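You operate a simulated robot arm through the tools that you are given. There is no shell and no other tool. Be economical: measure what you need, move in short steps, check, and stop when the job is done.

Carry out the task below with a simulated robot arm. There is one attempt and no reset: what you move stays moved.

JOB
When the green lamp lights, switch off and draw the plate onto the iron rest.
Fine: it is hot, lift it by its wooden handle; shut the oven door after. Where these are worked on the way, their far stop is far enough and under half their travel is too little: oven door.

Only the result counts: the job must be done as asked and must still hold three seconds after the hand-in. Knocking over, shifting, dropping, spilling or breaking anything else fails it.

ROBOT AND FRAMES
A 7-joint arm with a two-finger parallel gripper, fixed in place. Base frame: the origin is at the foot of the arm, x ahead of it, y to its left, z up; the work surface is at about z = 0. Units: mm, degrees, N and s.
With the tool pointing down near the work surface it reaches from about 220 to 580 mm from the base axis. Its first joint turns from -66.0 to 66.0 degrees. Payload 2.5 kg.
Tool frame: the origin (TCP) lies between the finger pads and is the grasp point; the fingertips stand 23 mm ahead of it; z points along the fingers, y is the line along which they close. Largest opening 94 mm; finger width 38, thickness 10; the body of the gripper, 54 by 96 mm, starts 39 mm behind the TCP.
Orientation is told as [roll, pitch, yaw] about the base's x, y, z axes, in that order, counted from this pose: with the fingers straight down and closing along the base's y, the tool's x points along the base's -x, its y along +y and its z along -z.

CONTROLS
- The arm moves only by the tool arm_command. Its argument "steps" is a list of rows, each a list of 7 numbers: the shift along the base's x, y, z in mm, then the turn, a rotation vector about the base's x, y, z in degrees, then the opening in per cent of the stroke, from 0 (shut) to 100 (fully open). In form: [[x, y, z, ax, ay, az, grip], ...]. A call has 1 to 10 rows; each row is the pose to reach, as a shift and turn from the pose commanded when the call began. A row lasts 0.2 s, in which the tool goes at most 50 mm and 8.6 degrees; a call with a longer step from one row to the next is refused whole, and so is a gripper value outside its range. A pose out of reach is approached as far as the arm can. The call stops where the force on the tool passes 80 N (or 10 N more than at its start, if that is more) or the arm is blocked; 0.2 s more then pass. Each finger travels about 108 mm/s and halts on what it meets, pressing with about 31 N; the grip force reading is that of the motor and also rises with nothing between the fingers. The clock runs only during rows and for 0.2 s after the last one: add rows that repeat a pose to give the fingers time. It gives the time, the measured TCP pose, the force on the tool (base axes), the opening and the grip force at its end, in the units of the frame above (readings bear some noise), with the torque about the TCP (base axes, N m) and any sound that the robot's microphone picked up.
- Cameras (640 x 400 px; columns grow to the right, rows downward): "scene" is fixed at [135.7, -420.5, 538.2]; the picture's right is [0.67, -0.74, 0.00], its down [-0.46, -0.42, -0.78] and it looks along [0.58, 0.52, -0.63] (base axes); focal length 238 px, centre (320, 200). "wrist" rides on the gripper at [86, 16, -74] in the tool frame; the picture's right is [-0.18, 0.98, 0.00], its down [-0.58, -0.11, -0.81] and it looks along [-0.79, -0.15, 0.59] (tool axes); focal length 243 px, centre (320, 200). There is no depth. A picture from a camera that has moved, and an enlarged one, comes with that camera's place and axes in the base frame and with its lens.
- capture(camera): a new picture of that camera. It takes no simulated time.
- close_up(camera, box): a new picture of the part [left, top, right, bottom] of that camera's present view, enlarged. It takes no simulated time.
- finish_job(): hands the job in; it is judged then, once.

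Go step by step. Nothing tells you positions but the pictures and the camera data: compare them with the known pose of the tool, close in by small moves and look again before you grip or let go. The budget is 120 turns and 84 pictures, counting those below and the enlarged ones. Unless the task says otherwise, let go and move clear before handing in, and close with one line.

The tools are called after ">>>" as a command line: name --pt "numbers of a row" for each row, then --argument value for the rest, lists and objects as JSON in quotes. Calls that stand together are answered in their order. arm_command: Moves the arm, as the interface text tells. Its arguments: {"type":"object","properties":{"steps":{"type":"array","items":{"type":"array","items":{"type":"number"}}}},"required":["steps"]} The other tools are called the same way: capture (camera) takes a picture; close_up (camera, box) takes an enlarged picture of a part of a camera's view; finish_job () hands the job in.

At the start:

```text
time: 0.0
position: [394.9, -188.5, 392.6]
tool_rot: [0.0, 0.0, 0.0]
wrist_force: [0.4, -1.2, 0.3]
torque: [0.01, -0.04, 0.01]
finger_gap: 94.2
grip_force: 0.1
```

scene: 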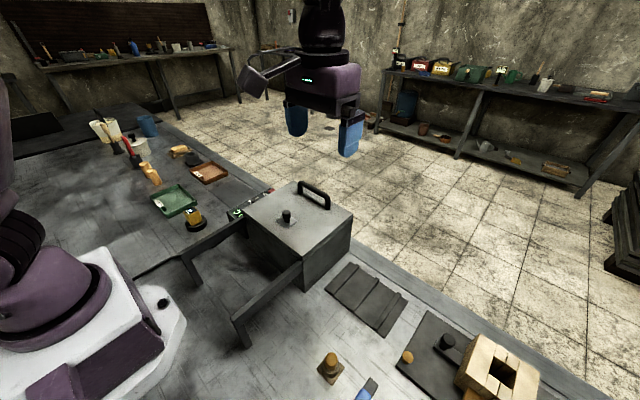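
wrist: 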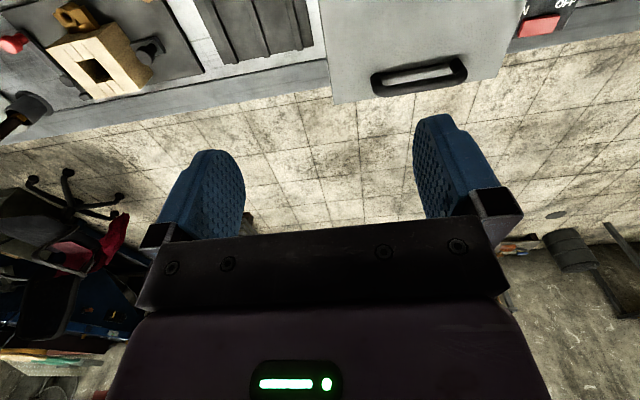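

I see a steel box (oven) with a handle on top and something like rails on its front, a switch with ON/OFF behind it, and a ribbed iron rest. I'll look closer at each.

>>> close_up --camera "scene" --box '[220, 160, 380, 260]'

>>> close_up --camera "scene" --box '[130, 180, 370, 360]'

>>> close_up --camera "scene" --box '[300, 250, 556, 400]'

>>> close_up --camera "wrist" --box '[200, 0, 640, 120]'

```text
4.00 times, centred on (300, 210) of scene
camera zoom: at [135.7, -420.5, 538.2], right [0.67, -0.74, 0.0], down [-0.46, -0.42, -0.78], along [0.58, 0.52, -0.63], focal length 950 px, centre (400, 160)
```

zoom: 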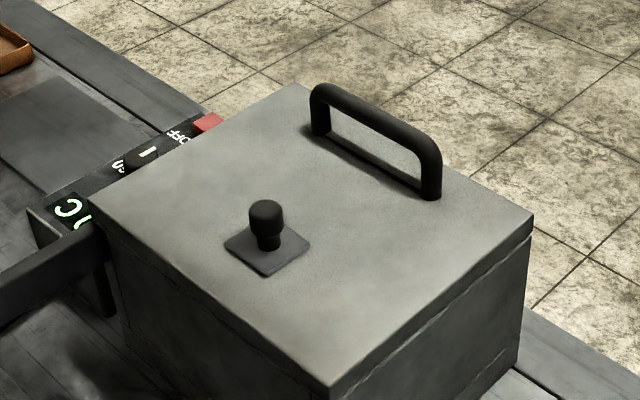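

```text
2.22 times, centred on (250, 270) of scene
camera zoom: at [135.7, -420.5, 538.2], right [0.67, -0.74, 0.0], down [-0.46, -0.42, -0.78], along [0.58, 0.52, -0.63], focal length 528 px, centre (476, 44)
```

zoom: 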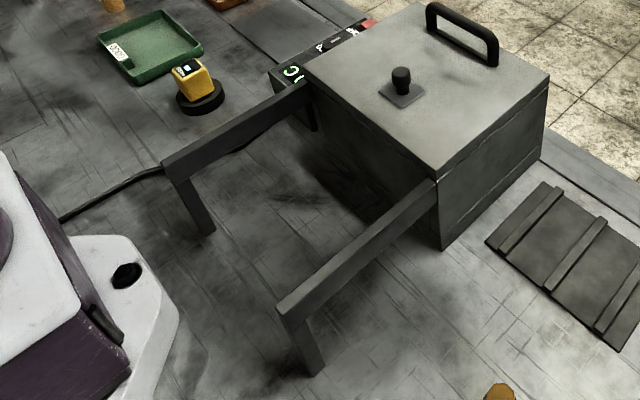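

```text
2.50 times, centred on (428, 325) of scene
camera zoom: at [135.7, -420.5, 538.2], right [0.67, -0.74, 0.0], down [-0.46, -0.42, -0.78], along [0.58, 0.52, -0.63], focal length 594 px, centre (50, -112)
```

zoom: 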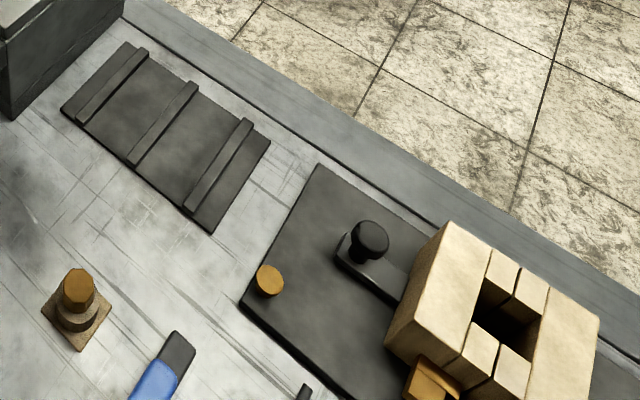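

```text
1.45 times, centred on (420, 60) of wrist
camera zoom: at [308.5, -171.5, 467.2], right [0.18, 0.98, 0.0], down [0.58, -0.11, 0.81], along [0.79, -0.15, -0.59], focal length 353 px, centre (174, 404)
```

zoom: 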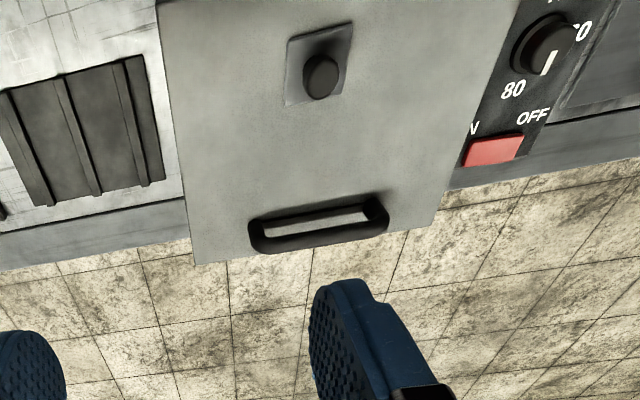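

The lid spans about x 337–511, y −190–17, at z≈145, with rails running toward me, so it probably slides or hinges in −x. The control panel is on its +y side. I'll move the wrist camera to look at the panel.

>>> arm_command --pt "-35 35 0 0 0 0 100" --pt "-70 70 0 0 0 0 100" --pt "-100 105 0 0 0 0 100" --pt "-130 140 0 0 0 0 100" --pt "-130 175 0 0 0 0 100" --pt "-130 200 0 0 0 0 100"

>>> capture --camera "wrist"

>>> capture --camera "scene"

```text
time: 1.4
position: [262.6, 11.0, 394.2]
tool_rot: [0.0, 0.0, -0.1]
wrist_force: [-0.4, -0.2, -0.8]
torque: [-0.01, 0.0, 0.05]
finger_gap: 94.1
grip_force: 0.0
```

```text
77 pictures are left
camera wrist: at [177.5, 28.1, 467.6], right [0.19, 0.98, 0.0], down [0.58, -0.11, 0.81], along [0.79, -0.15, -0.59], focal length 243 px, centre (320, 200)
```

wrist: 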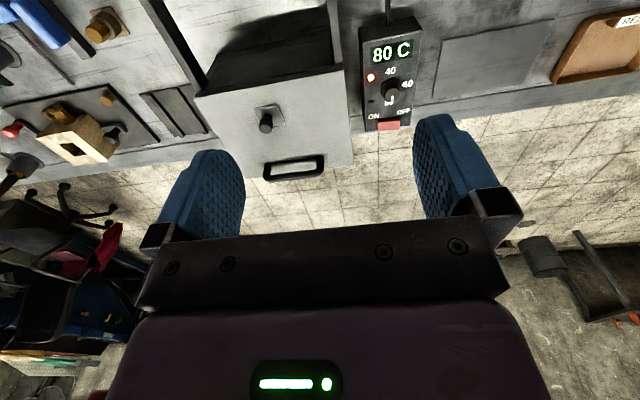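

```text
76 pictures are left
```

scene: 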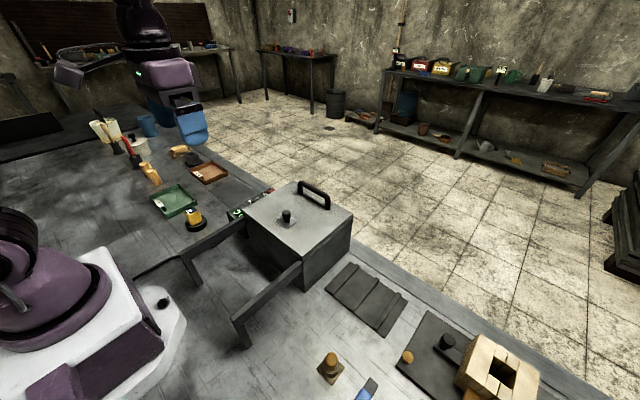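

>>> close_up --camera "wrist" --box '[340, 10, 440, 140]'

>>> close_up --camera "wrist" --box '[120, 0, 380, 190]'

```text
3.08 times, centred on (390, 75) of wrist
camera zoom: at [177.5, 28.1, 467.6], right [0.19, 0.98, 0.0], down [0.58, -0.11, 0.81], along [0.79, -0.15, -0.59], focal length 746 px, centre (105, 585)
```

zoom: 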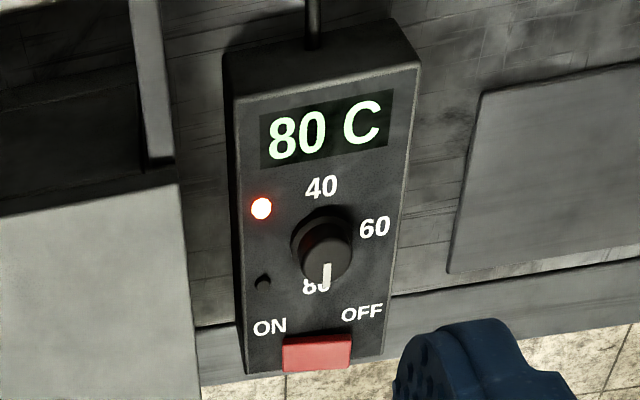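

```text
2.11 times, centred on (250, 95) of wrist
camera zoom: at [177.5, 28.1, 467.6], right [0.19, 0.98, 0.0], down [0.58, -0.11, 0.81], along [0.79, -0.15, -0.59], focal length 511 px, centre (467, 421)
```

zoom: 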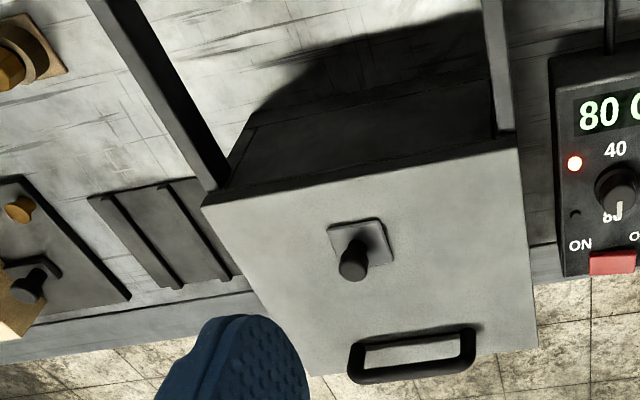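

The panel shows a lit red lamp (heating to 80 °C), a dark second lamp and a red switch with ON/OFF near (490, 106, 68). I'll close the fingers and hover over the switch while waiting for green.

>>> arm_command --pt "26 12 -28 0 0 0 80" --pt "50 24 -56 0 0 0 60" --pt "75 36 -84 0 0 0 40" --pt "100 48 -112 0 0 0 20" --pt "125 60 -140 0 0 0 0" --pt "150 72 -168 0 0 0 0" --pt "175 84 -196 0 0 0 0" --pt "200 95 -224 0 0 0 0"

>>> capture --camera "wrist"

```text
time: 3.2
position: [467.3, 107.4, 168.0]
tool_rot: [0.0, 0.1, 0.0]
wrist_force: [1.3, -0.8, -0.2]
torque: [0.03, -0.01, -0.01]
finger_gap: 0.2
grip_force: 31.1
```

```text
73 pictures are left
camera wrist: at [382.3, 124.0, 244.2], right [0.18, 0.98, 0.0], down [0.58, -0.11, 0.81], along [0.79, -0.15, -0.59], focal length 243 px, centre (320, 200)
```

wrist: 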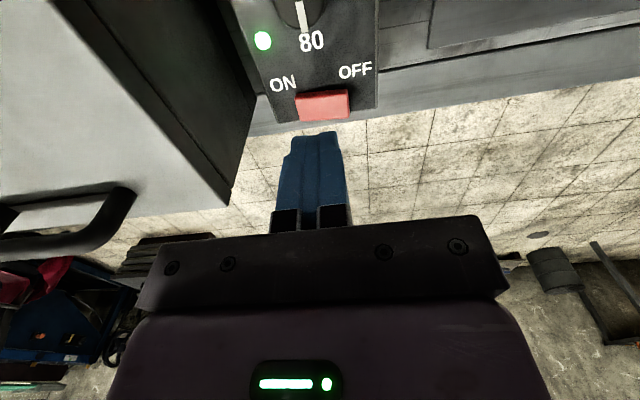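

The green lamp is lit now. I'll take a close look at the switch to see how it works.

>>> close_up --camera "wrist" --box '[230, 0, 400, 130]'

>>> close_up --camera "scene" --box '[220, 175, 300, 225]'

```text
3.08 times, centred on (315, 65) of wrist
camera zoom: at [382.3, 124.0, 244.2], right [0.18, 0.98, 0.0], down [0.58, -0.11, 0.81], along [0.79, -0.15, -0.59], focal length 746 px, centre (335, 615)
```

zoom: 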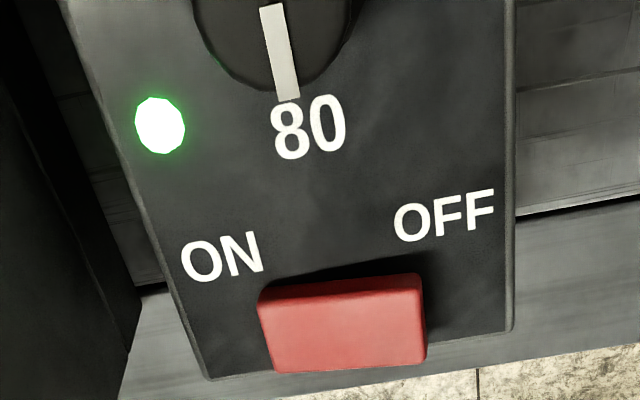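

```text
8.00 times, centred on (260, 200) of scene
camera zoom: at [135.7, -420.5, 538.2], right [0.67, -0.74, 0.0], down [-0.46, -0.42, -0.78], along [0.58, 0.52, -0.63], focal length 1900 px, centre (800, 200)
```

zoom: 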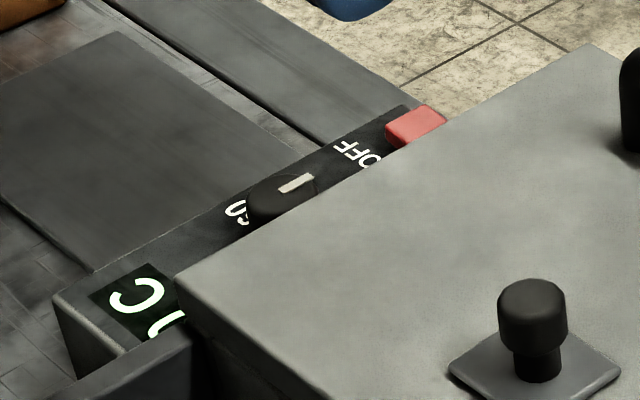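

The switch is a rocker spanning y≈85–124 at x≈492; its OFF end is at +y. I'll press the OFF end gently with closed fingers.

>>> arm_command --pt "15 7 -25 0 0 0 0" --pt "25 13 -55 0 0 0 0" --pt "25 13 -70 0 0 0 0" --pt "25 13 -76 0 0 0 0"

>>> capture --camera "wrist"

```text
time: 4.2
position: [489.8, 121.6, 94.4]
tool_rot: [0.0, -0.2, 0.1]
wrist_force: [-1.1, 4.0, 8.9]
torque: [0.0, 0.11, -0.08]
finger_gap: 0.0
grip_force: 30.9
```

```text
70 pictures are left
camera wrist: at [404.1, 137.2, 169.0], right [0.18, 0.98, 0.0], down [0.58, -0.11, 0.81], along [0.79, -0.15, -0.59], focal length 243 px, centre (320, 200)
```

wrist: 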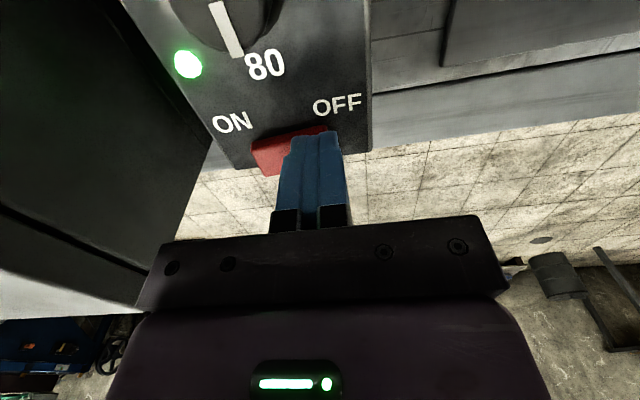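

Contact with the rocker (about 9 N). I'll press a bit further.

>>> arm_command --pt "0 0 -3 0 0 0 0" --pt "0 0 -6 0 0 0 0" --pt "0 0 -9 0 0 0 0"

>>> capture --camera "wrist"

```text
time: 4.8
position: [491.0, 120.8, 94.0]
tool_rot: [0.1, -0.1, 0.0]
wrist_force: [-5.7, -0.1, 9.4]
torque: [-0.13, 0.21, -0.06]
finger_gap: 0.1
grip_force: 30.7
stopped in row 3: the force on the tool passed its limit at 86 N (the readings are from after the stop); the commanded pose is now the measured one
```

```text
69 pictures are left
camera wrist: at [404.5, 137.4, 169.1], right [0.18, 0.98, 0.0], down [0.58, -0.11, 0.81], along [0.79, -0.15, -0.59], focal length 243 px, centre (320, 200)
```

wrist: 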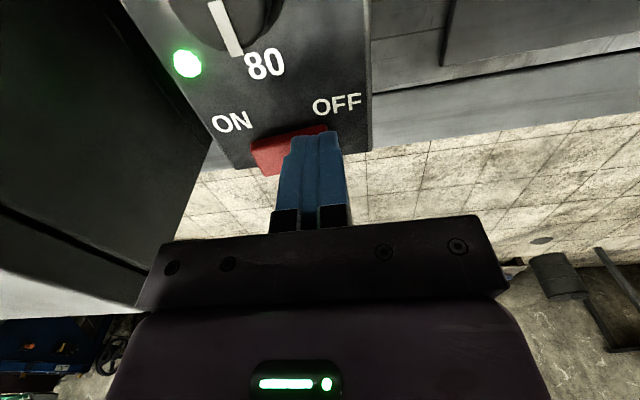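

It is rigid now. I'll lift and compare with how the switch looked before.

>>> arm_command --pt "0 0 30 0 0 0 0" --pt "-23 -13 74 0 0 0 0" --pt "-23 -13 74 0 0 0 0"

>>> close_up --camera "wrist" --box '[230, 0, 400, 130]'

>>> close_up --camera "scene" --box '[220, 175, 300, 225]'

```text
refused: row 2 steps farther than a row can; nothing moved
```

```text
3.08 times, centred on (315, 65) of wrist
camera zoom: at [404.5, 137.4, 169.1], right [0.18, 0.98, 0.0], down [0.58, -0.11, 0.81], along [0.79, -0.15, -0.59], focal length 746 px, centre (335, 615)
```

zoom: 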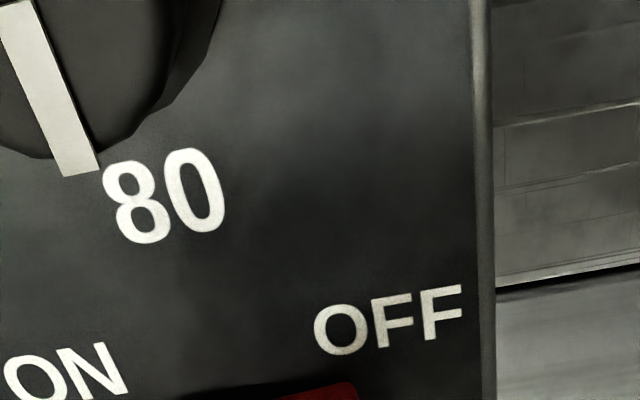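

```text
8.00 times, centred on (260, 200) of scene
camera zoom: at [135.7, -420.5, 538.2], right [0.67, -0.74, 0.0], down [-0.46, -0.42, -0.78], along [0.58, 0.52, -0.63], focal length 1900 px, centre (800, 200)
```

zoom: 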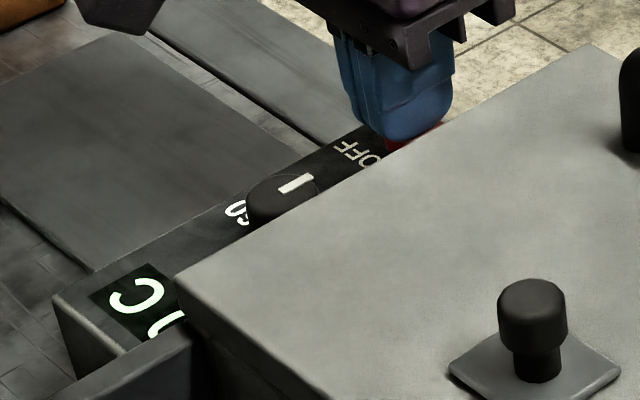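

>>> arm_command --pt "0 0 30 0 0 0 0" --pt "-10 -6 55 0 0 0 0" --pt "-23 -13 74 0 0 0 0"

>>> close_up --camera "wrist" --box '[230, 0, 400, 130]'

>>> close_up --camera "scene" --box '[220, 175, 300, 225]'

```text
time: 5.6
position: [468.1, 109.0, 166.3]
tool_rot: [0.1, -0.1, -0.1]
wrist_force: [0.6, 0.3, 0.3]
torque: [0.03, -0.01, 0.02]
finger_gap: 0.1
grip_force: 30.4
```

```text
3.08 times, centred on (315, 65) of wrist
camera zoom: at [381.9, 124.8, 241.8], right [0.18, 0.98, 0.0], down [0.58, -0.11, 0.81], along [0.79, -0.15, -0.59], focal length 746 px, centre (335, 615)
```

zoom: 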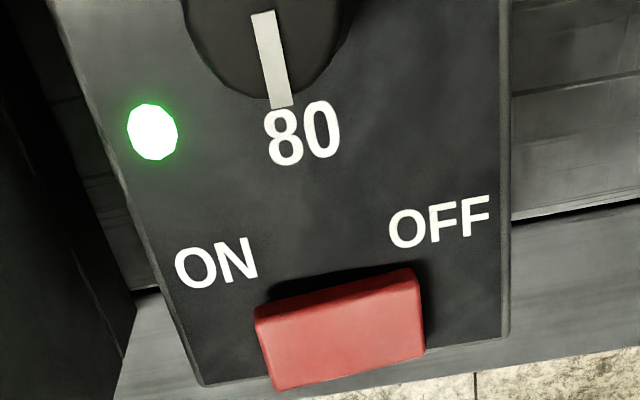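

```text
8.00 times, centred on (260, 200) of scene
camera zoom: at [135.8, -420.4, 538.2], right [0.67, -0.74, 0.0], down [-0.46, -0.42, -0.78], along [0.58, 0.52, -0.63], focal length 1900 px, centre (800, 200)
```

zoom: 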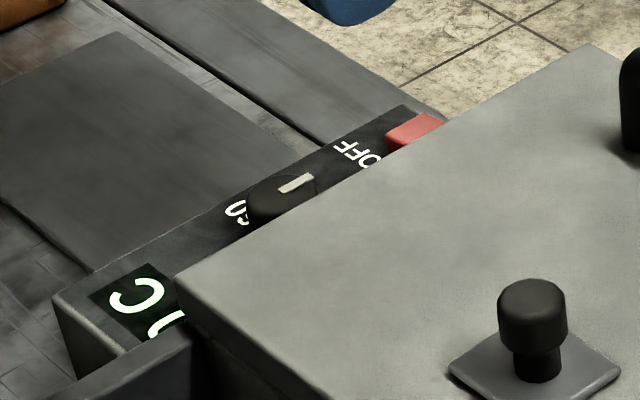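

The rocker has flipped: its OFF end is down, and it stayed there. Next is the lid: it looks like it slides toward −x on the rails. I'll go above and beyond the handle (x≈485, y −134…−34) and look.

>>> arm_command --pt "0 0 40 0 0 0 0" --pt "0 -10 85 0 0 0 0" --pt "0 -55 90 0 0 0 0" --pt "0 -100 90 0 0 0 0" --pt "0 -145 90 0 0 0 0" --pt "0 -192 90 0 0 0 0"

>>> capture --camera "wrist"

>>> capture --camera "scene"

```text
time: 7.0
position: [466.1, -84.2, 257.6]
tool_rot: [0.2, -0.1, 0.0]
wrist_force: [-0.5, 0.6, -0.2]
torque: [0.02, 0.01, -0.01]
finger_gap: 0.2
grip_force: 31.4
```

```text
64 pictures are left
camera wrist: at [380.1, -67.6, 332.5], right [0.18, 0.98, 0.0], down [0.58, -0.11, 0.81], along [0.79, -0.15, -0.59], focal length 243 px, centre (320, 200)
```

wrist: 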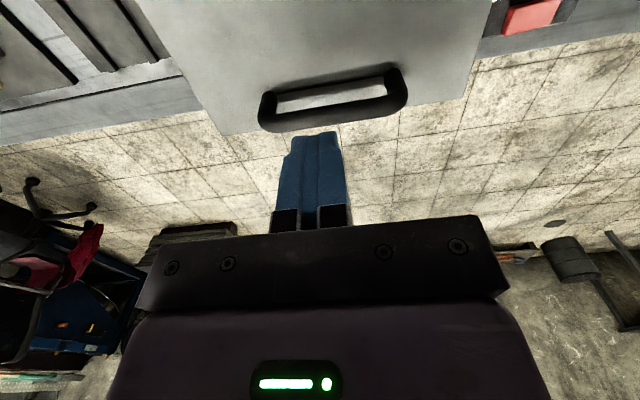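

```text
63 pictures are left
```

scene: 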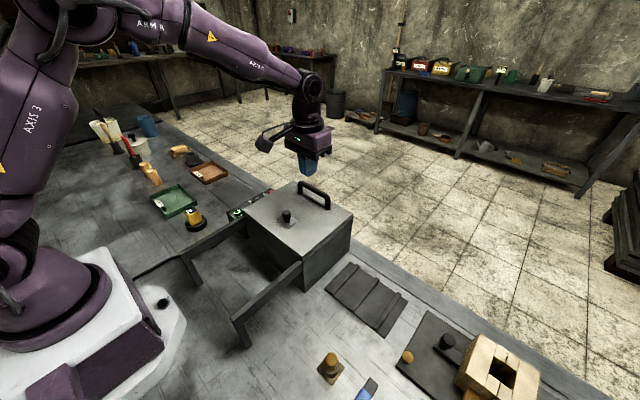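

The handle bar is around x≈482, y≈−80, z≈180. I'll go behind it and drag it gently toward −x to test whether the lid slides.

>>> arm_command --pt "30 3 0 0 0 0 0" --pt "52 3 -20 0 0 0 0" --pt "52 3 -50 0 0 0 0" --pt "52 3 -72 0 0 0 0" --pt "52 3 -72 0 0 0 0"

>>> capture --camera "wrist"

>>> close_up --camera "scene" --box '[240, 140, 368, 220]'

```text
time: 8.2
position: [519.0, -80.4, 185.1]
tool_rot: [0.1, -0.1, -0.1]
wrist_force: [0.4, 0.8, 0.1]
torque: [-0.03, 0.01, 0.02]
finger_gap: 0.1
grip_force: 31.3
```

```text
62 pictures are left
camera wrist: at [433.8, -64.0, 260.8], right [0.18, 0.98, 0.0], down [0.58, -0.11, 0.81], along [0.79, -0.15, -0.59], focal length 243 px, centre (320, 200)
```

wrist: 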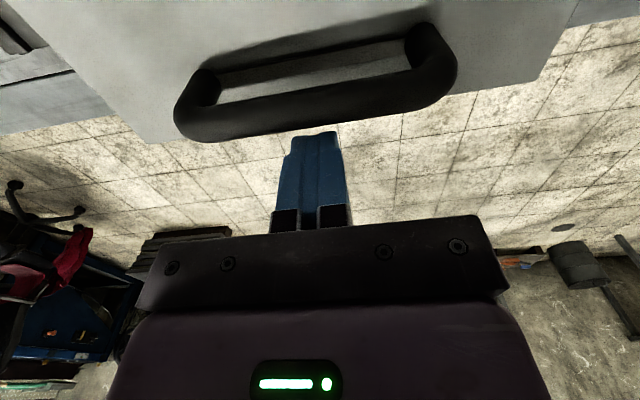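

```text
5.00 times, centred on (304, 180) of scene
camera zoom: at [135.7, -420.5, 538.2], right [0.67, -0.74, 0.0], down [-0.46, -0.42, -0.78], along [0.58, 0.52, -0.63], focal length 1188 px, centre (400, 300)
```

zoom: 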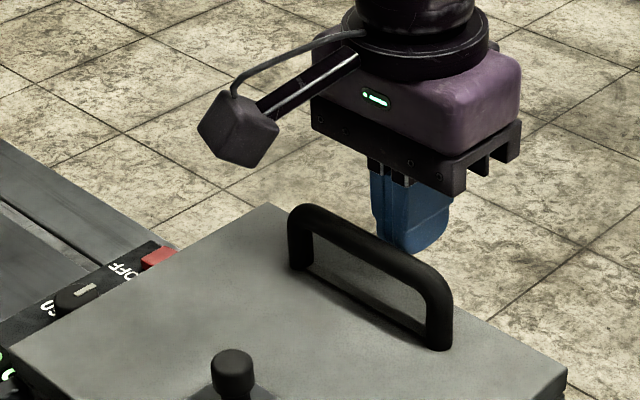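

>>> arm_command --pt "0 0 -5 0 0 0 0" --pt "-5 0 -5 0 0 0 0" --pt "-10 0 -5 0 0 0 0" --pt "-15 0 -5 0 0 0 0" --pt "-20 0 -5 0 0 0 0" --pt "-25 0 -5 0 0 0 0" --pt "-30 0 -5 0 0 0 0"

>>> capture --camera "scene"

```text
time: 9.8
position: [490.7, -81.3, 179.8]
tool_rot: [0.1, -0.1, 0.0]
wrist_force: [1.3, 0.6, -0.5]
torque: [-0.03, -0.01, 0.03]
finger_gap: 0.2
grip_force: 31.0
```

```text
60 pictures are left
```

scene: 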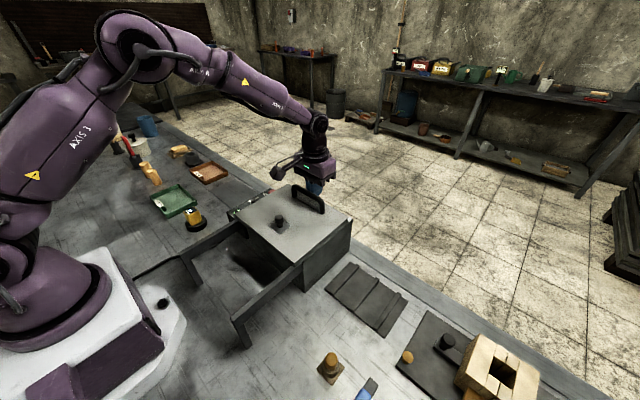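

The lid slides freely toward me. I'll continue dragging.

>>> arm_command --pt "-14 0 0 0 0 0 0" --pt "-28 0 0 0 0 0 0" --pt "-42 0 0 0 0 0 0" --pt "-56 0 0 0 0 0 0" --pt "-70 0 0 0 0 0 0" --pt "-84 0 0 0 0 0 0" --pt "-98 0 0 0 0 0 0" --pt "-110 0 0 0 0 0 0"

>>> capture --camera "scene"

```text
time: 11.6
position: [378.8, -82.3, 181.5]
tool_rot: [0.1, -0.1, -0.1]
wrist_force: [0.9, 0.3, 0.4]
torque: [0.0, -0.02, 0.0]
finger_gap: 0.0
grip_force: 31.2
```

```text
59 pictures are left
```

scene: 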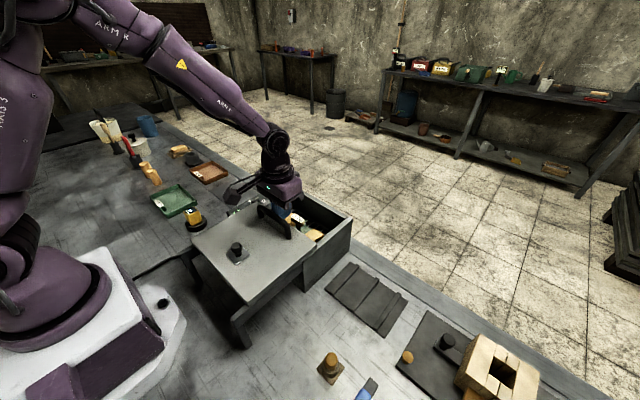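

>>> arm_command --pt "-10 0 0 0 0 0 0" --pt "-20 0 0 0 0 0 0" --pt "-30 0 0 0 0 0 0" --pt "-38 0 0 0 0 0 0" --pt "-46 0 0 0 0 0 0" --pt "-54 0 0 0 0 0 0" --pt "-62 0 0 0 0 0 0" --pt "-70 0 0 0 0 0 0"

>>> capture --camera "scene"

```text
time: 13.0
position: [346.3, -81.4, 185.0]
tool_rot: [-0.2, -3.0, 0.1]
wrist_force: [2.9, -0.6, -1.0]
torque: [0.02, -0.01, 0.02]
finger_gap: 0.3
grip_force: 30.8
stopped in row 6: the force on the tool passed its limit at 86 N (the readings are from after the stop); the commanded pose is now the measured one
```

```text
58 pictures are left
```

scene: 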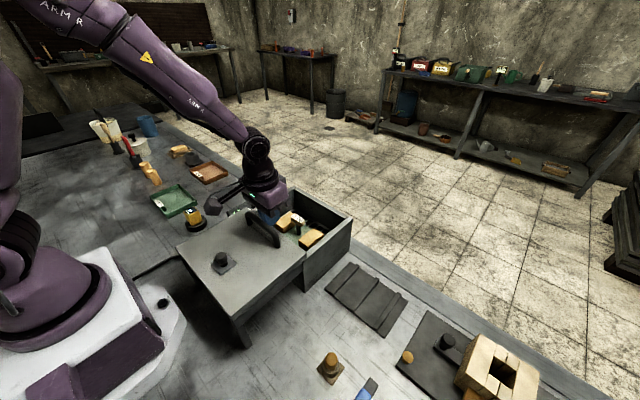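

The lid has hit its stop and the oven is open; there are several wooden things inside. I'll rise, undo the small tilt and look in.

>>> arm_command --pt "0 0 40 0 3 0 0" --pt "0 0 80 0 10 0 0" --pt "0 -5 120 0 18 0 0" --pt "0 -10 160 0 26 0 20" --pt "0 -15 190 0 33 0 60" --pt "10 -15 200 0 33 0 100"

>>> capture --camera "wrist"

>>> close_up --camera "scene" --box '[230, 170, 390, 270]'

```text
time: 14.4
position: [356.0, -95.3, 386.7]
tool_rot: [-0.2, 30.1, 0.2]
wrist_force: [0.2, -0.6, -0.1]
torque: [0.01, 0.01, 0.0]
finger_gap: 93.9
grip_force: 0.0
```

```text
57 pictures are left
camera wrist: at [318.7, -78.8, 495.0], right [0.15, 0.98, -0.1], down [0.91, -0.1, 0.41], along [0.39, -0.15, -0.91], focal length 243 px, centre (320, 200)
```

wrist: 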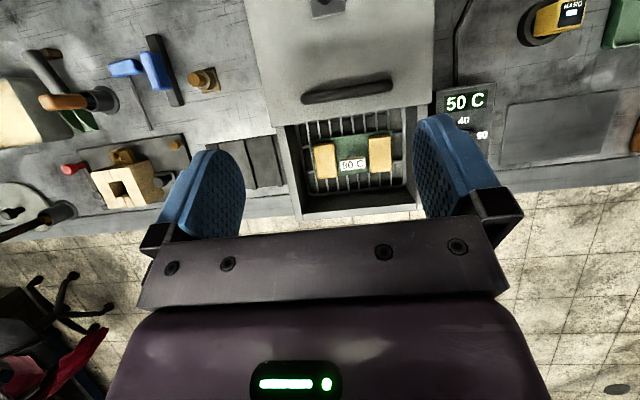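

```text
4.00 times, centred on (310, 220) of scene
camera zoom: at [135.7, -420.5, 538.2], right [0.67, -0.74, 0.0], down [-0.46, -0.42, -0.78], along [0.58, 0.52, -0.63], focal length 950 px, centre (360, 120)
```

zoom: 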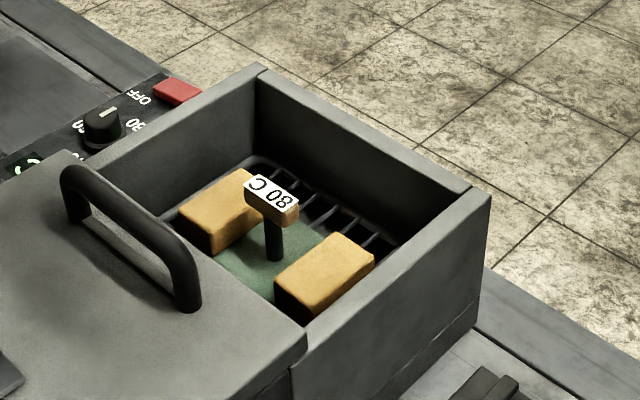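

Inside on a wire rack sits a green plate with two blocks on it and a centre post with a wooden grip labelled "80 C". Looking closer.

>>> close_up --camera "wrist" --box '[230, 70, 450, 225]'

>>> close_up --camera "scene" --box '[262, 185, 342, 255]'

```text
2.58 times, centred on (340, 148) of wrist
camera zoom: at [318.7, -78.8, 495.0], right [0.15, 0.98, -0.1], down [0.91, -0.1, 0.41], along [0.39, -0.15, -0.91], focal length 626 px, centre (268, 336)
```

zoom: 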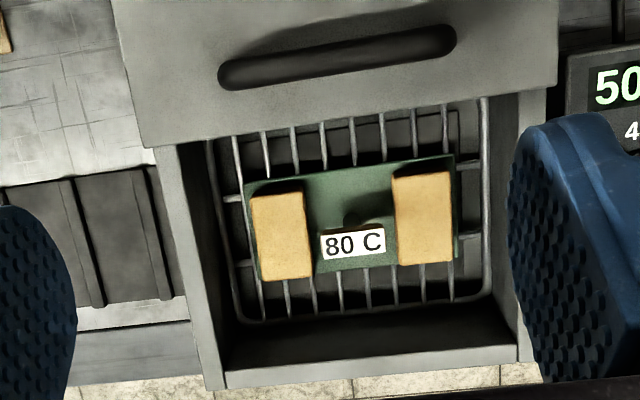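

```text
5.71 times, centred on (302, 220) of scene
camera zoom: at [135.7, -420.5, 538.2], right [0.67, -0.74, 0.0], down [-0.46, -0.42, -0.78], along [0.58, 0.52, -0.63], focal length 1357 px, centre (423, 86)
```

zoom: 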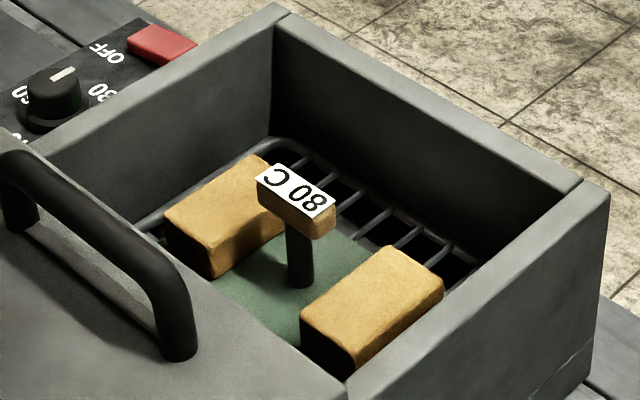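

The wooden grip is a bar along y, centred about (425, −81), top z≈122, clear above the block tops (~82). I'll straighten the tool and then turn it −90° so the fingers close along x across the bar.

>>> arm_command --pt "14 3 -10 0 -7.5 0 100" --pt "28 6 -20 0 -15 0 100" --pt "42 9 -30 0 -22.5 0 100" --pt "56 12 -50 0 -30.1 0 100" --pt "69 14 -80 0 -30.1 0 80"

>>> arm_command --pt "0 0 0 0 0 -8.5 80" --pt "0 0 0 0 0 -17 80" --pt "0 0 0 0 0 -25.5 80" --pt "0 0 0 0 0 -34 80" --pt "0 0 0 0 0 -42.5 80" --pt "0 0 0 0 0 -51 80" --pt "0 0 0 0 0 -59.5 80" --pt "0 0 0 0 0 -68 80" --pt "0 0 0 0 0 -76.5 80" --pt "0 0 0 0 0 -85 80"

>>> arm_command --pt "0 0 0 0 0 -5 80" --pt "0 0 -25 0 0 -5 80" --pt "0 0 -50 0 0 -5 80"

>>> capture --camera "wrist"

>>> capture --camera "scene"

```text
time: 15.6
position: [425.0, -82.3, 304.7]
tool_rot: [-0.3, -0.2, 0.2]
wrist_force: [0.2, -0.3, -0.2]
torque: [0.01, -0.02, -0.05]
finger_gap: 75.3
grip_force: 0.0
```

```text
time: 17.8
position: [423.3, -82.0, 304.8]
tool_rot: [-0.3, -0.1, -85.0]
wrist_force: [-0.8, -0.6, 0.5]
torque: [0.06, -0.01, 0.01]
finger_gap: 75.2
grip_force: 0.1
```

```text
time: 18.6
position: [424.1, -82.4, 254.7]
tool_rot: [-0.3, -0.1, -89.9]
wrist_force: [0.3, -0.6, 0.5]
torque: [0.02, 0.02, 0.0]
finger_gap: 75.1
grip_force: 0.0
```

```text
53 pictures are left
camera wrist: at [440.6, 5.2, 328.8], right [0.98, -0.18, -0.01], down [-0.1, -0.58, 0.81], along [-0.15, -0.79, -0.59], focal length 243 px, centre (320, 200)
```

wrist: 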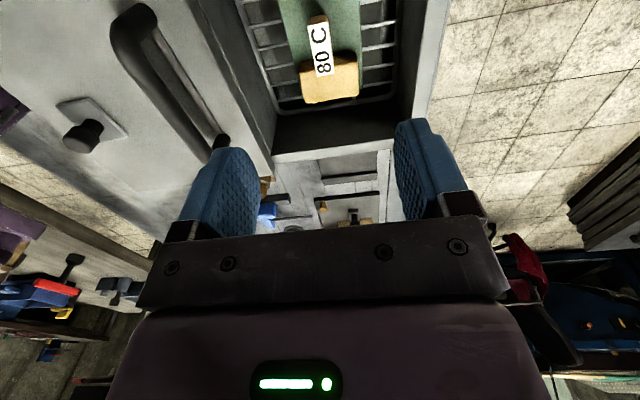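

```text
52 pictures are left
```

scene: 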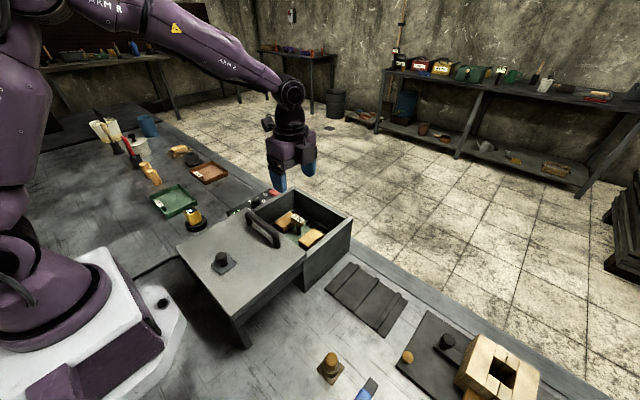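

The bar centre checks out at about (425, −78.5). The iron rest spans x 380–485, y −384…−220. I'll descend over the bar partway and check.

>>> arm_command --pt "1 3 -30 0 0 0 70" --pt "1 3 -60 0 0 0 70" --pt "1 3 -85 0 0 0 70" --pt "1 3 -105 0 0 0 70" --pt "1 3 -115 0 0 0 70"

>>> capture --camera "wrist"

>>> close_up --camera "scene" --box '[230, 150, 374, 260]'

```text
time: 19.8
position: [424.7, -80.6, 140.5]
tool_rot: [-0.3, -0.2, -89.8]
wrist_force: [0.6, 0.0, -0.2]
torque: [-0.01, -0.03, 0.0]
finger_gap: 65.8
grip_force: 0.1
```

```text
51 pictures are left
camera wrist: at [441.3, 7.9, 214.9], right [0.98, -0.18, -0.01], down [-0.1, -0.58, 0.81], along [-0.15, -0.79, -0.59], focal length 243 px, centre (320, 200)
```

wrist: 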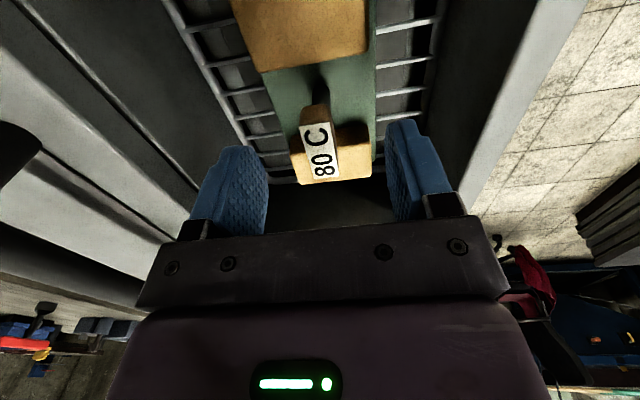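

```text
3.64 times, centred on (302, 205) of scene
camera zoom: at [135.7, -420.5, 538.2], right [0.67, -0.74, 0.0], down [-0.46, -0.42, -0.78], along [0.58, 0.52, -0.63], focal length 864 px, centre (386, 182)
```

zoom: 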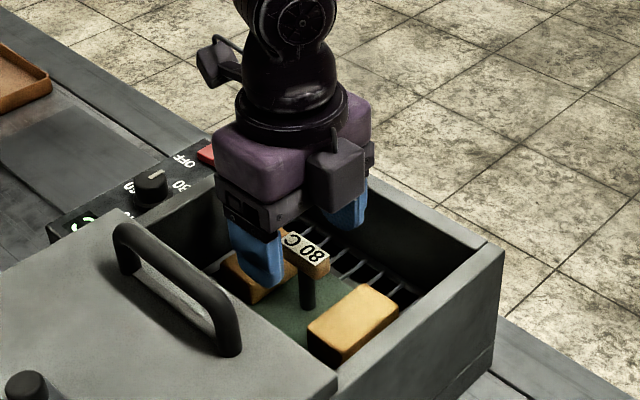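

Alignment agrees in both views (bar at about x 427, y −79). I'll descend to bar level and look before closing.

>>> arm_command --pt "2 1 -10 0 0 0 60" --pt "2 1 -20 0 0 0 50" --pt "2 1 -27 0 0 0 45"

>>> capture --camera "wrist"

>>> close_up --camera "scene" --box '[250, 190, 346, 250]'

```text
time: 20.6
position: [428.1, -79.4, 112.6]
tool_rot: [-0.2, -0.1, -89.7]
wrist_force: [-0.2, -0.5, 0.4]
torque: [-0.03, -0.02, 0.02]
finger_gap: 42.1
grip_force: 0.1
```

```text
49 pictures are left
camera wrist: at [444.3, 8.3, 187.7], right [0.98, -0.18, -0.01], down [-0.1, -0.58, 0.81], along [-0.15, -0.79, -0.59], focal length 243 px, centre (320, 200)
```

wrist: 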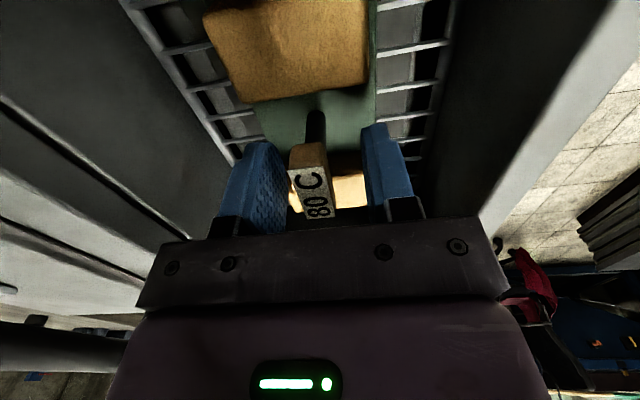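

```text
6.67 times, centred on (298, 220) of scene
camera zoom: at [135.7, -420.5, 538.2], right [0.67, -0.74, 0.0], down [-0.46, -0.42, -0.78], along [0.58, 0.52, -0.63], focal length 1584 px, centre (467, 67)
```

zoom: 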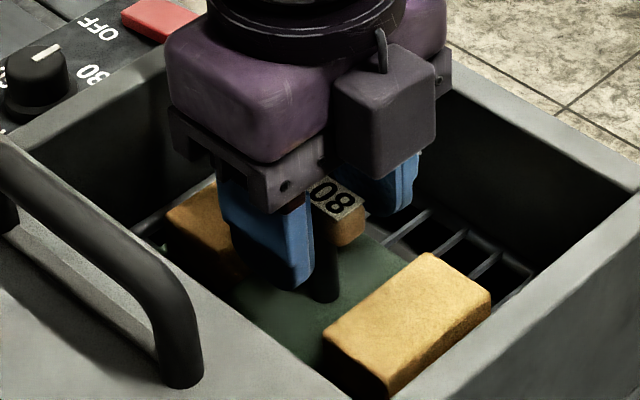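

The bar sits between the fingers. Closing now.

>>> arm_command --pt "-1 0 0 0 0 0 30" --pt "-1 0 0 0 0 0 15" --pt "-1 0 0 0 0 0 5" --pt "-1 0 0 0 0 0 0" --pt "-1 0 0 0 0 0 0"

>>> capture --camera "wrist"

```text
time: 21.8
position: [427.0, -77.7, 114.1]
tool_rot: [-0.4, -0.2, -89.9]
wrist_force: [0.3, 0.8, -1.5]
torque: [-0.01, -0.05, 0.01]
finger_gap: 16.0
grip_force: 31.4
```

```text
47 pictures are left
camera wrist: at [443.2, 8.4, 187.7], right [0.98, -0.18, -0.01], down [-0.1, -0.58, 0.81], along [-0.15, -0.79, -0.59], focal length 243 px, centre (320, 200)
```

wrist: 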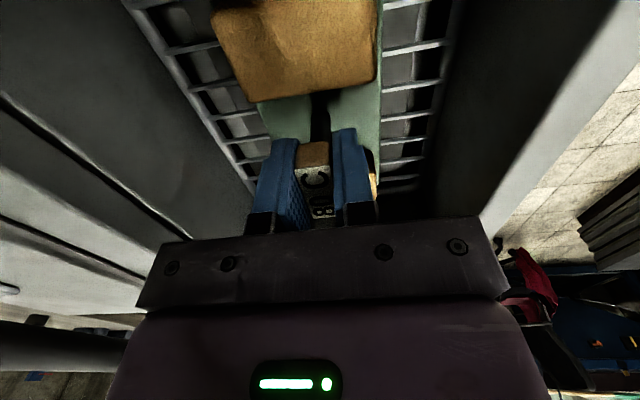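

Gripped with a 16 mm gap. I'll lift slowly and check that it comes level.

>>> arm_command --pt "0 0 4 0 0 0 0" --pt "0 0 9 0 0 0 0" --pt "0 0 15 0 0 0 0" --pt "0 0 22 0 0 0 0" --pt "0 0 30 0 0 0 0" --pt "0 0 30 0 0 0 0"

>>> close_up --camera "scene" --box '[230, 150, 374, 260]'

```text
time: 23.2
position: [425.6, -77.9, 143.0]
tool_rot: [-0.4, -0.1, -89.8]
wrist_force: [-0.1, 0.0, -3.3]
torque: [-0.01, -0.02, -0.03]
finger_gap: 15.8
grip_force: 30.8
```

```text
3.64 times, centred on (302, 205) of scene
camera zoom: at [135.8, -420.5, 538.2], right [0.67, -0.74, 0.0], down [-0.46, -0.42, -0.78], along [0.58, 0.52, -0.63], focal length 864 px, centre (386, 182)
```

zoom: 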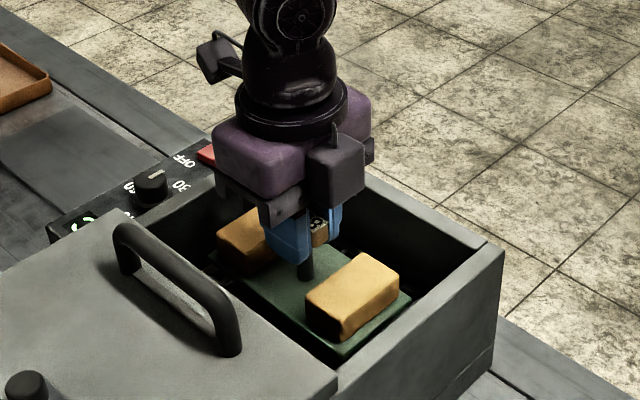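

Lifted level and steady. Raise clear of the walls, then carry toward the rest.

>>> arm_command --pt "1 0 10 0 0 0 0" --pt "1 0 22 0 0 0 0" --pt "1 0 36 0 0 0 0" --pt "1 0 50 0 0 0 0" --pt "1 0 64 0 0 0 0" --pt "1 0 78 0 0 0 0" --pt "1 0 88 0 0 0 0" --pt "1 0 95 0 0 0 0" --pt "1 0 95 0 0 0 0"

>>> arm_command --pt "1 -8 0 0 0 0 0" --pt "2 -22 0 0 0 0 0" --pt "3 -42 0 0 0 0 0" --pt "4 -64 0 0 0 0 0" --pt "5 -86 0 0 0 0 0" --pt "5 -108 0 0 0 0 0" --pt "5 -130 0 0 0 0 0" --pt "5 -152 0 0 0 0 0" --pt "5 -172 0 0 0 0 0" --pt "5 -190 0 0 0 0 0"

>>> arm_command --pt "0 -14 0 0 0 0 0" --pt "0 -26 0 0 0 0 0" --pt "0 -35 0 0 0 0 0" --pt "0 -38 0 0 0 0 0" --pt "0 -38 0 0 0 0 0"

>>> capture --camera "scene"

>>> capture --camera "wrist"

```text
time: 25.2
position: [426.8, -78.4, 237.9]
tool_rot: [-0.3, -0.1, -89.8]
wrist_force: [0.4, 1.0, -3.0]
torque: [-0.01, 0.01, -0.04]
finger_gap: 16.0
grip_force: 31.2
```

```text
time: 27.4
position: [433.7, -268.9, 238.4]
tool_rot: [-0.3, -0.1, -89.9]
wrist_force: [1.0, -0.5, -2.6]
torque: [-0.03, 0.01, 0.0]
finger_gap: 15.9
grip_force: 31.0
```

```text
time: 28.6
position: [432.8, -305.4, 236.5]
tool_rot: [-0.3, -0.1, -89.8]
wrist_force: [0.6, 0.7, -2.4]
torque: [0.04, -0.02, -0.02]
finger_gap: 15.9
grip_force: 31.1
```

```text
45 pictures are left
```

scene: 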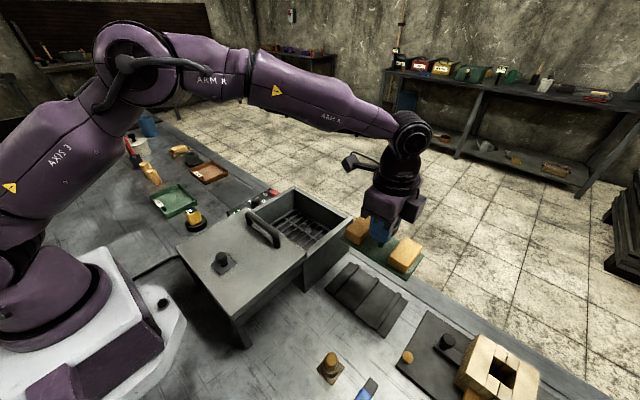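

```text
44 pictures are left
camera wrist: at [449.3, -218.8, 312.2], right [0.98, -0.18, -0.01], down [-0.1, -0.58, 0.81], along [-0.15, -0.79, -0.59], focal length 243 px, centre (320, 200)
```

wrist: 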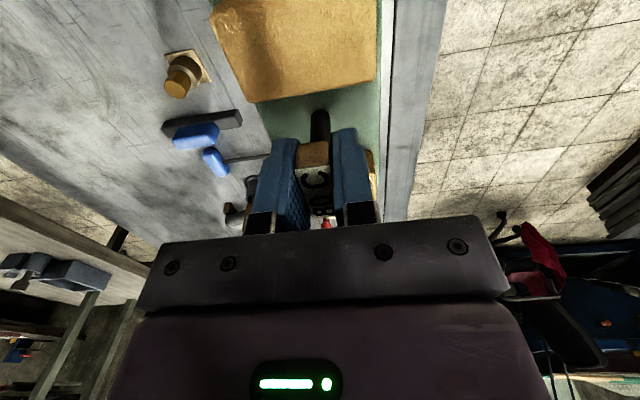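

Over the rest. Descending partway and checking alignment.

>>> arm_command --pt "0 0 -15 0 0 0 0" --pt "0 0 -32 0 0 0 0" --pt "0 0 -50 0 0 0 0" --pt "0 0 -68 0 0 0 0" --pt "0 0 -86 0 0 0 0" --pt "0 0 -100 0 0 0 0" --pt "0 0 -112 0 0 0 0" --pt "0 0 -120 0 0 0 0" --pt "0 0 -120 0 0 0 0"

>>> close_up --camera "scene" --box '[300, 190, 460, 350]'

>>> capture --camera "wrist"

```text
time: 30.6
position: [433.3, -306.8, 117.8]
tool_rot: [-0.3, -0.1, -89.9]
wrist_force: [0.2, -0.3, -2.0]
torque: [0.01, -0.01, 0.02]
finger_gap: 15.6
grip_force: 31.1
```

```text
2.50 times, centred on (380, 270) of scene
camera zoom: at [135.8, -420.5, 538.2], right [0.67, -0.74, 0.0], down [-0.46, -0.42, -0.78], along [0.58, 0.52, -0.63], focal length 594 px, centre (170, 25)
```

zoom: 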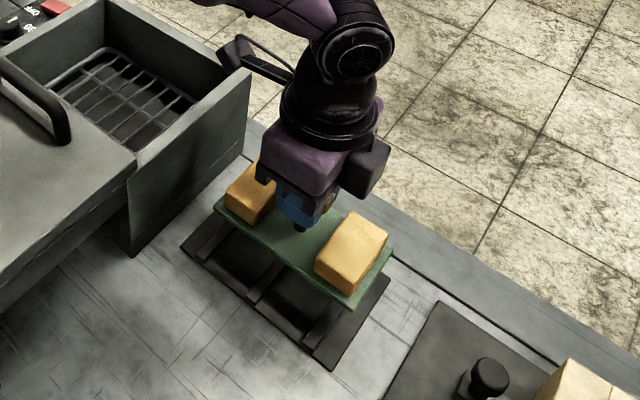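

```text
42 pictures are left
camera wrist: at [450.1, -218.8, 193.4], right [0.98, -0.18, -0.01], down [-0.1, -0.58, 0.81], along [-0.15, -0.79, -0.59], focal length 243 px, centre (320, 200)
```

wrist: 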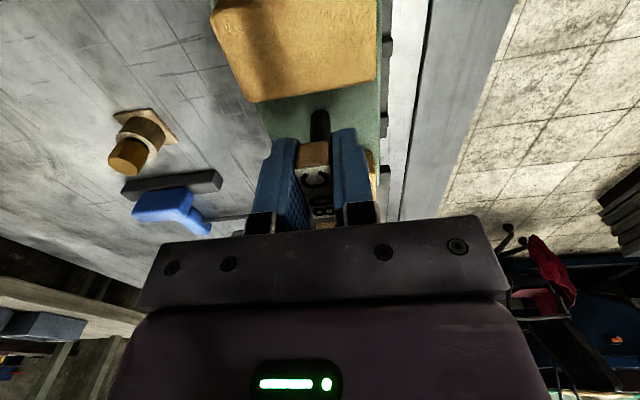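

Plate is well centred over the rest, about 40 mm above it. Descending slowly and watching the force and the camera's clearance to the oven wall.

>>> arm_command --pt "0 2 -8 0 0 0 0" --pt "0 2 -16 0 0 0 0" --pt "0 2 -24 0 0 0 0" --pt "0 2 -30 0 0 0 0" --pt "0 2 -30 0 0 0 0"

>>> close_up --camera "scene" --box '[300, 190, 460, 350]'

```text
time: 31.8
position: [431.7, -304.1, 87.2]
tool_rot: [-0.3, 0.0, -89.7]
wrist_force: [-0.1, 1.0, -3.8]
torque: [-0.05, -0.02, -0.02]
finger_gap: 15.6
grip_force: 30.5
```

```text
2.50 times, centred on (380, 270) of scene
camera zoom: at [135.8, -420.5, 538.2], right [0.67, -0.74, 0.0], down [-0.46, -0.42, -0.78], along [0.58, 0.52, -0.63], focal length 594 px, centre (170, 25)
```

zoom: 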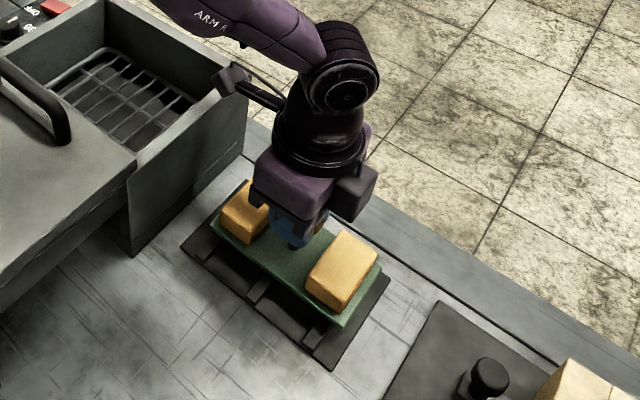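

>>> arm_command --pt "0 0 -3 0 0 0 0" --pt "0 0 -6 0 0 0 0" --pt "0 0 -9 0 0 0 0" --pt "0 0 -11 0 0 0 0" --pt "0 0 -11 0 0 0 0"

>>> close_up --camera "scene" --box '[330, 220, 410, 345]'

```text
time: 33.0
position: [432.8, -304.4, 76.9]
tool_rot: [-0.3, -0.1, -89.9]
wrist_force: [0.2, 0.0, -2.5]
torque: [0.0, -0.01, -0.02]
finger_gap: 15.9
grip_force: 31.1
```

```text
3.20 times, centred on (370, 282) of scene
camera zoom: at [135.8, -420.5, 538.2], right [0.67, -0.74, 0.0], down [-0.46, -0.42, -0.78], along [0.58, 0.52, -0.63], focal length 760 px, centre (160, -64)
```

zoom: 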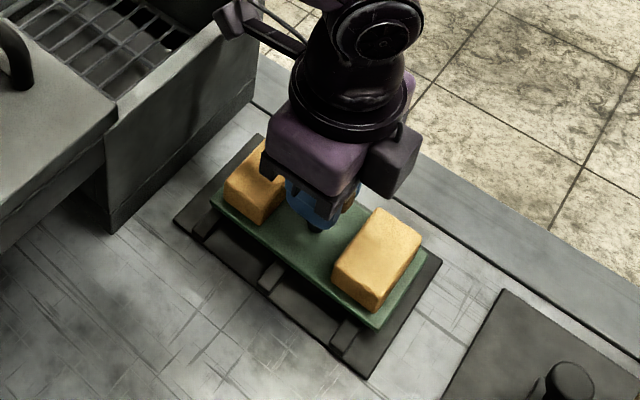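

Still slightly above the ribs (weight unchanged). Going down in finer steps.

>>> arm_command --pt "0 0 -2 0 0 0 0" --pt "0 0 -4 0 0 0 0" --pt "0 0 -6 0 0 0 0" --pt "0 0 -6 0 0 0 0"

```text
time: 34.0
position: [432.8, -304.2, 70.1]
tool_rot: [-0.4, -0.1, -89.8]
wrist_force: [0.0, 0.1, -3.3]
torque: [-0.02, 0.01, -0.03]
finger_gap: 15.8
grip_force: 30.9
```

>>> arm_command --pt "0 0 -1.5 0 0 0 0" --pt "0 0 -3 0 0 0 0" --pt "0 0 -3 0 0 0 0"

>>> close_up --camera "scene" --box '[330, 220, 410, 345]'

```text
time: 34.8
position: [432.6, -304.8, 69.4]
tool_rot: [-0.2, -0.2, -89.8]
wrist_force: [-7.8, 4.9, 22.2]
torque: [0.16, 0.04, 0.14]
finger_gap: 15.8
grip_force: 31.4
```

```text
3.20 times, centred on (370, 282) of scene
camera zoom: at [135.6, -420.4, 538.3], right [0.67, -0.74, 0.0], down [-0.46, -0.42, -0.78], along [0.58, 0.52, -0.63], focal length 760 px, centre (160, -64)
```

zoom: 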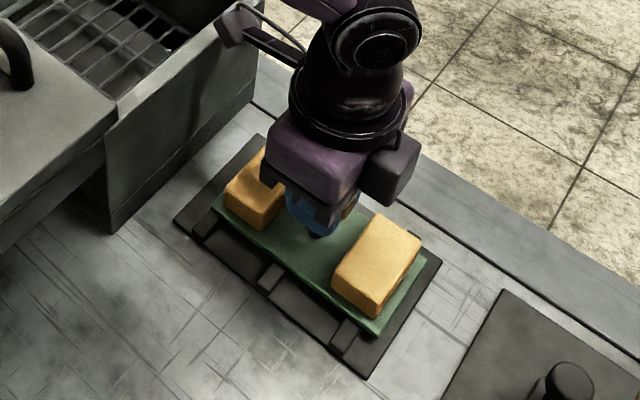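

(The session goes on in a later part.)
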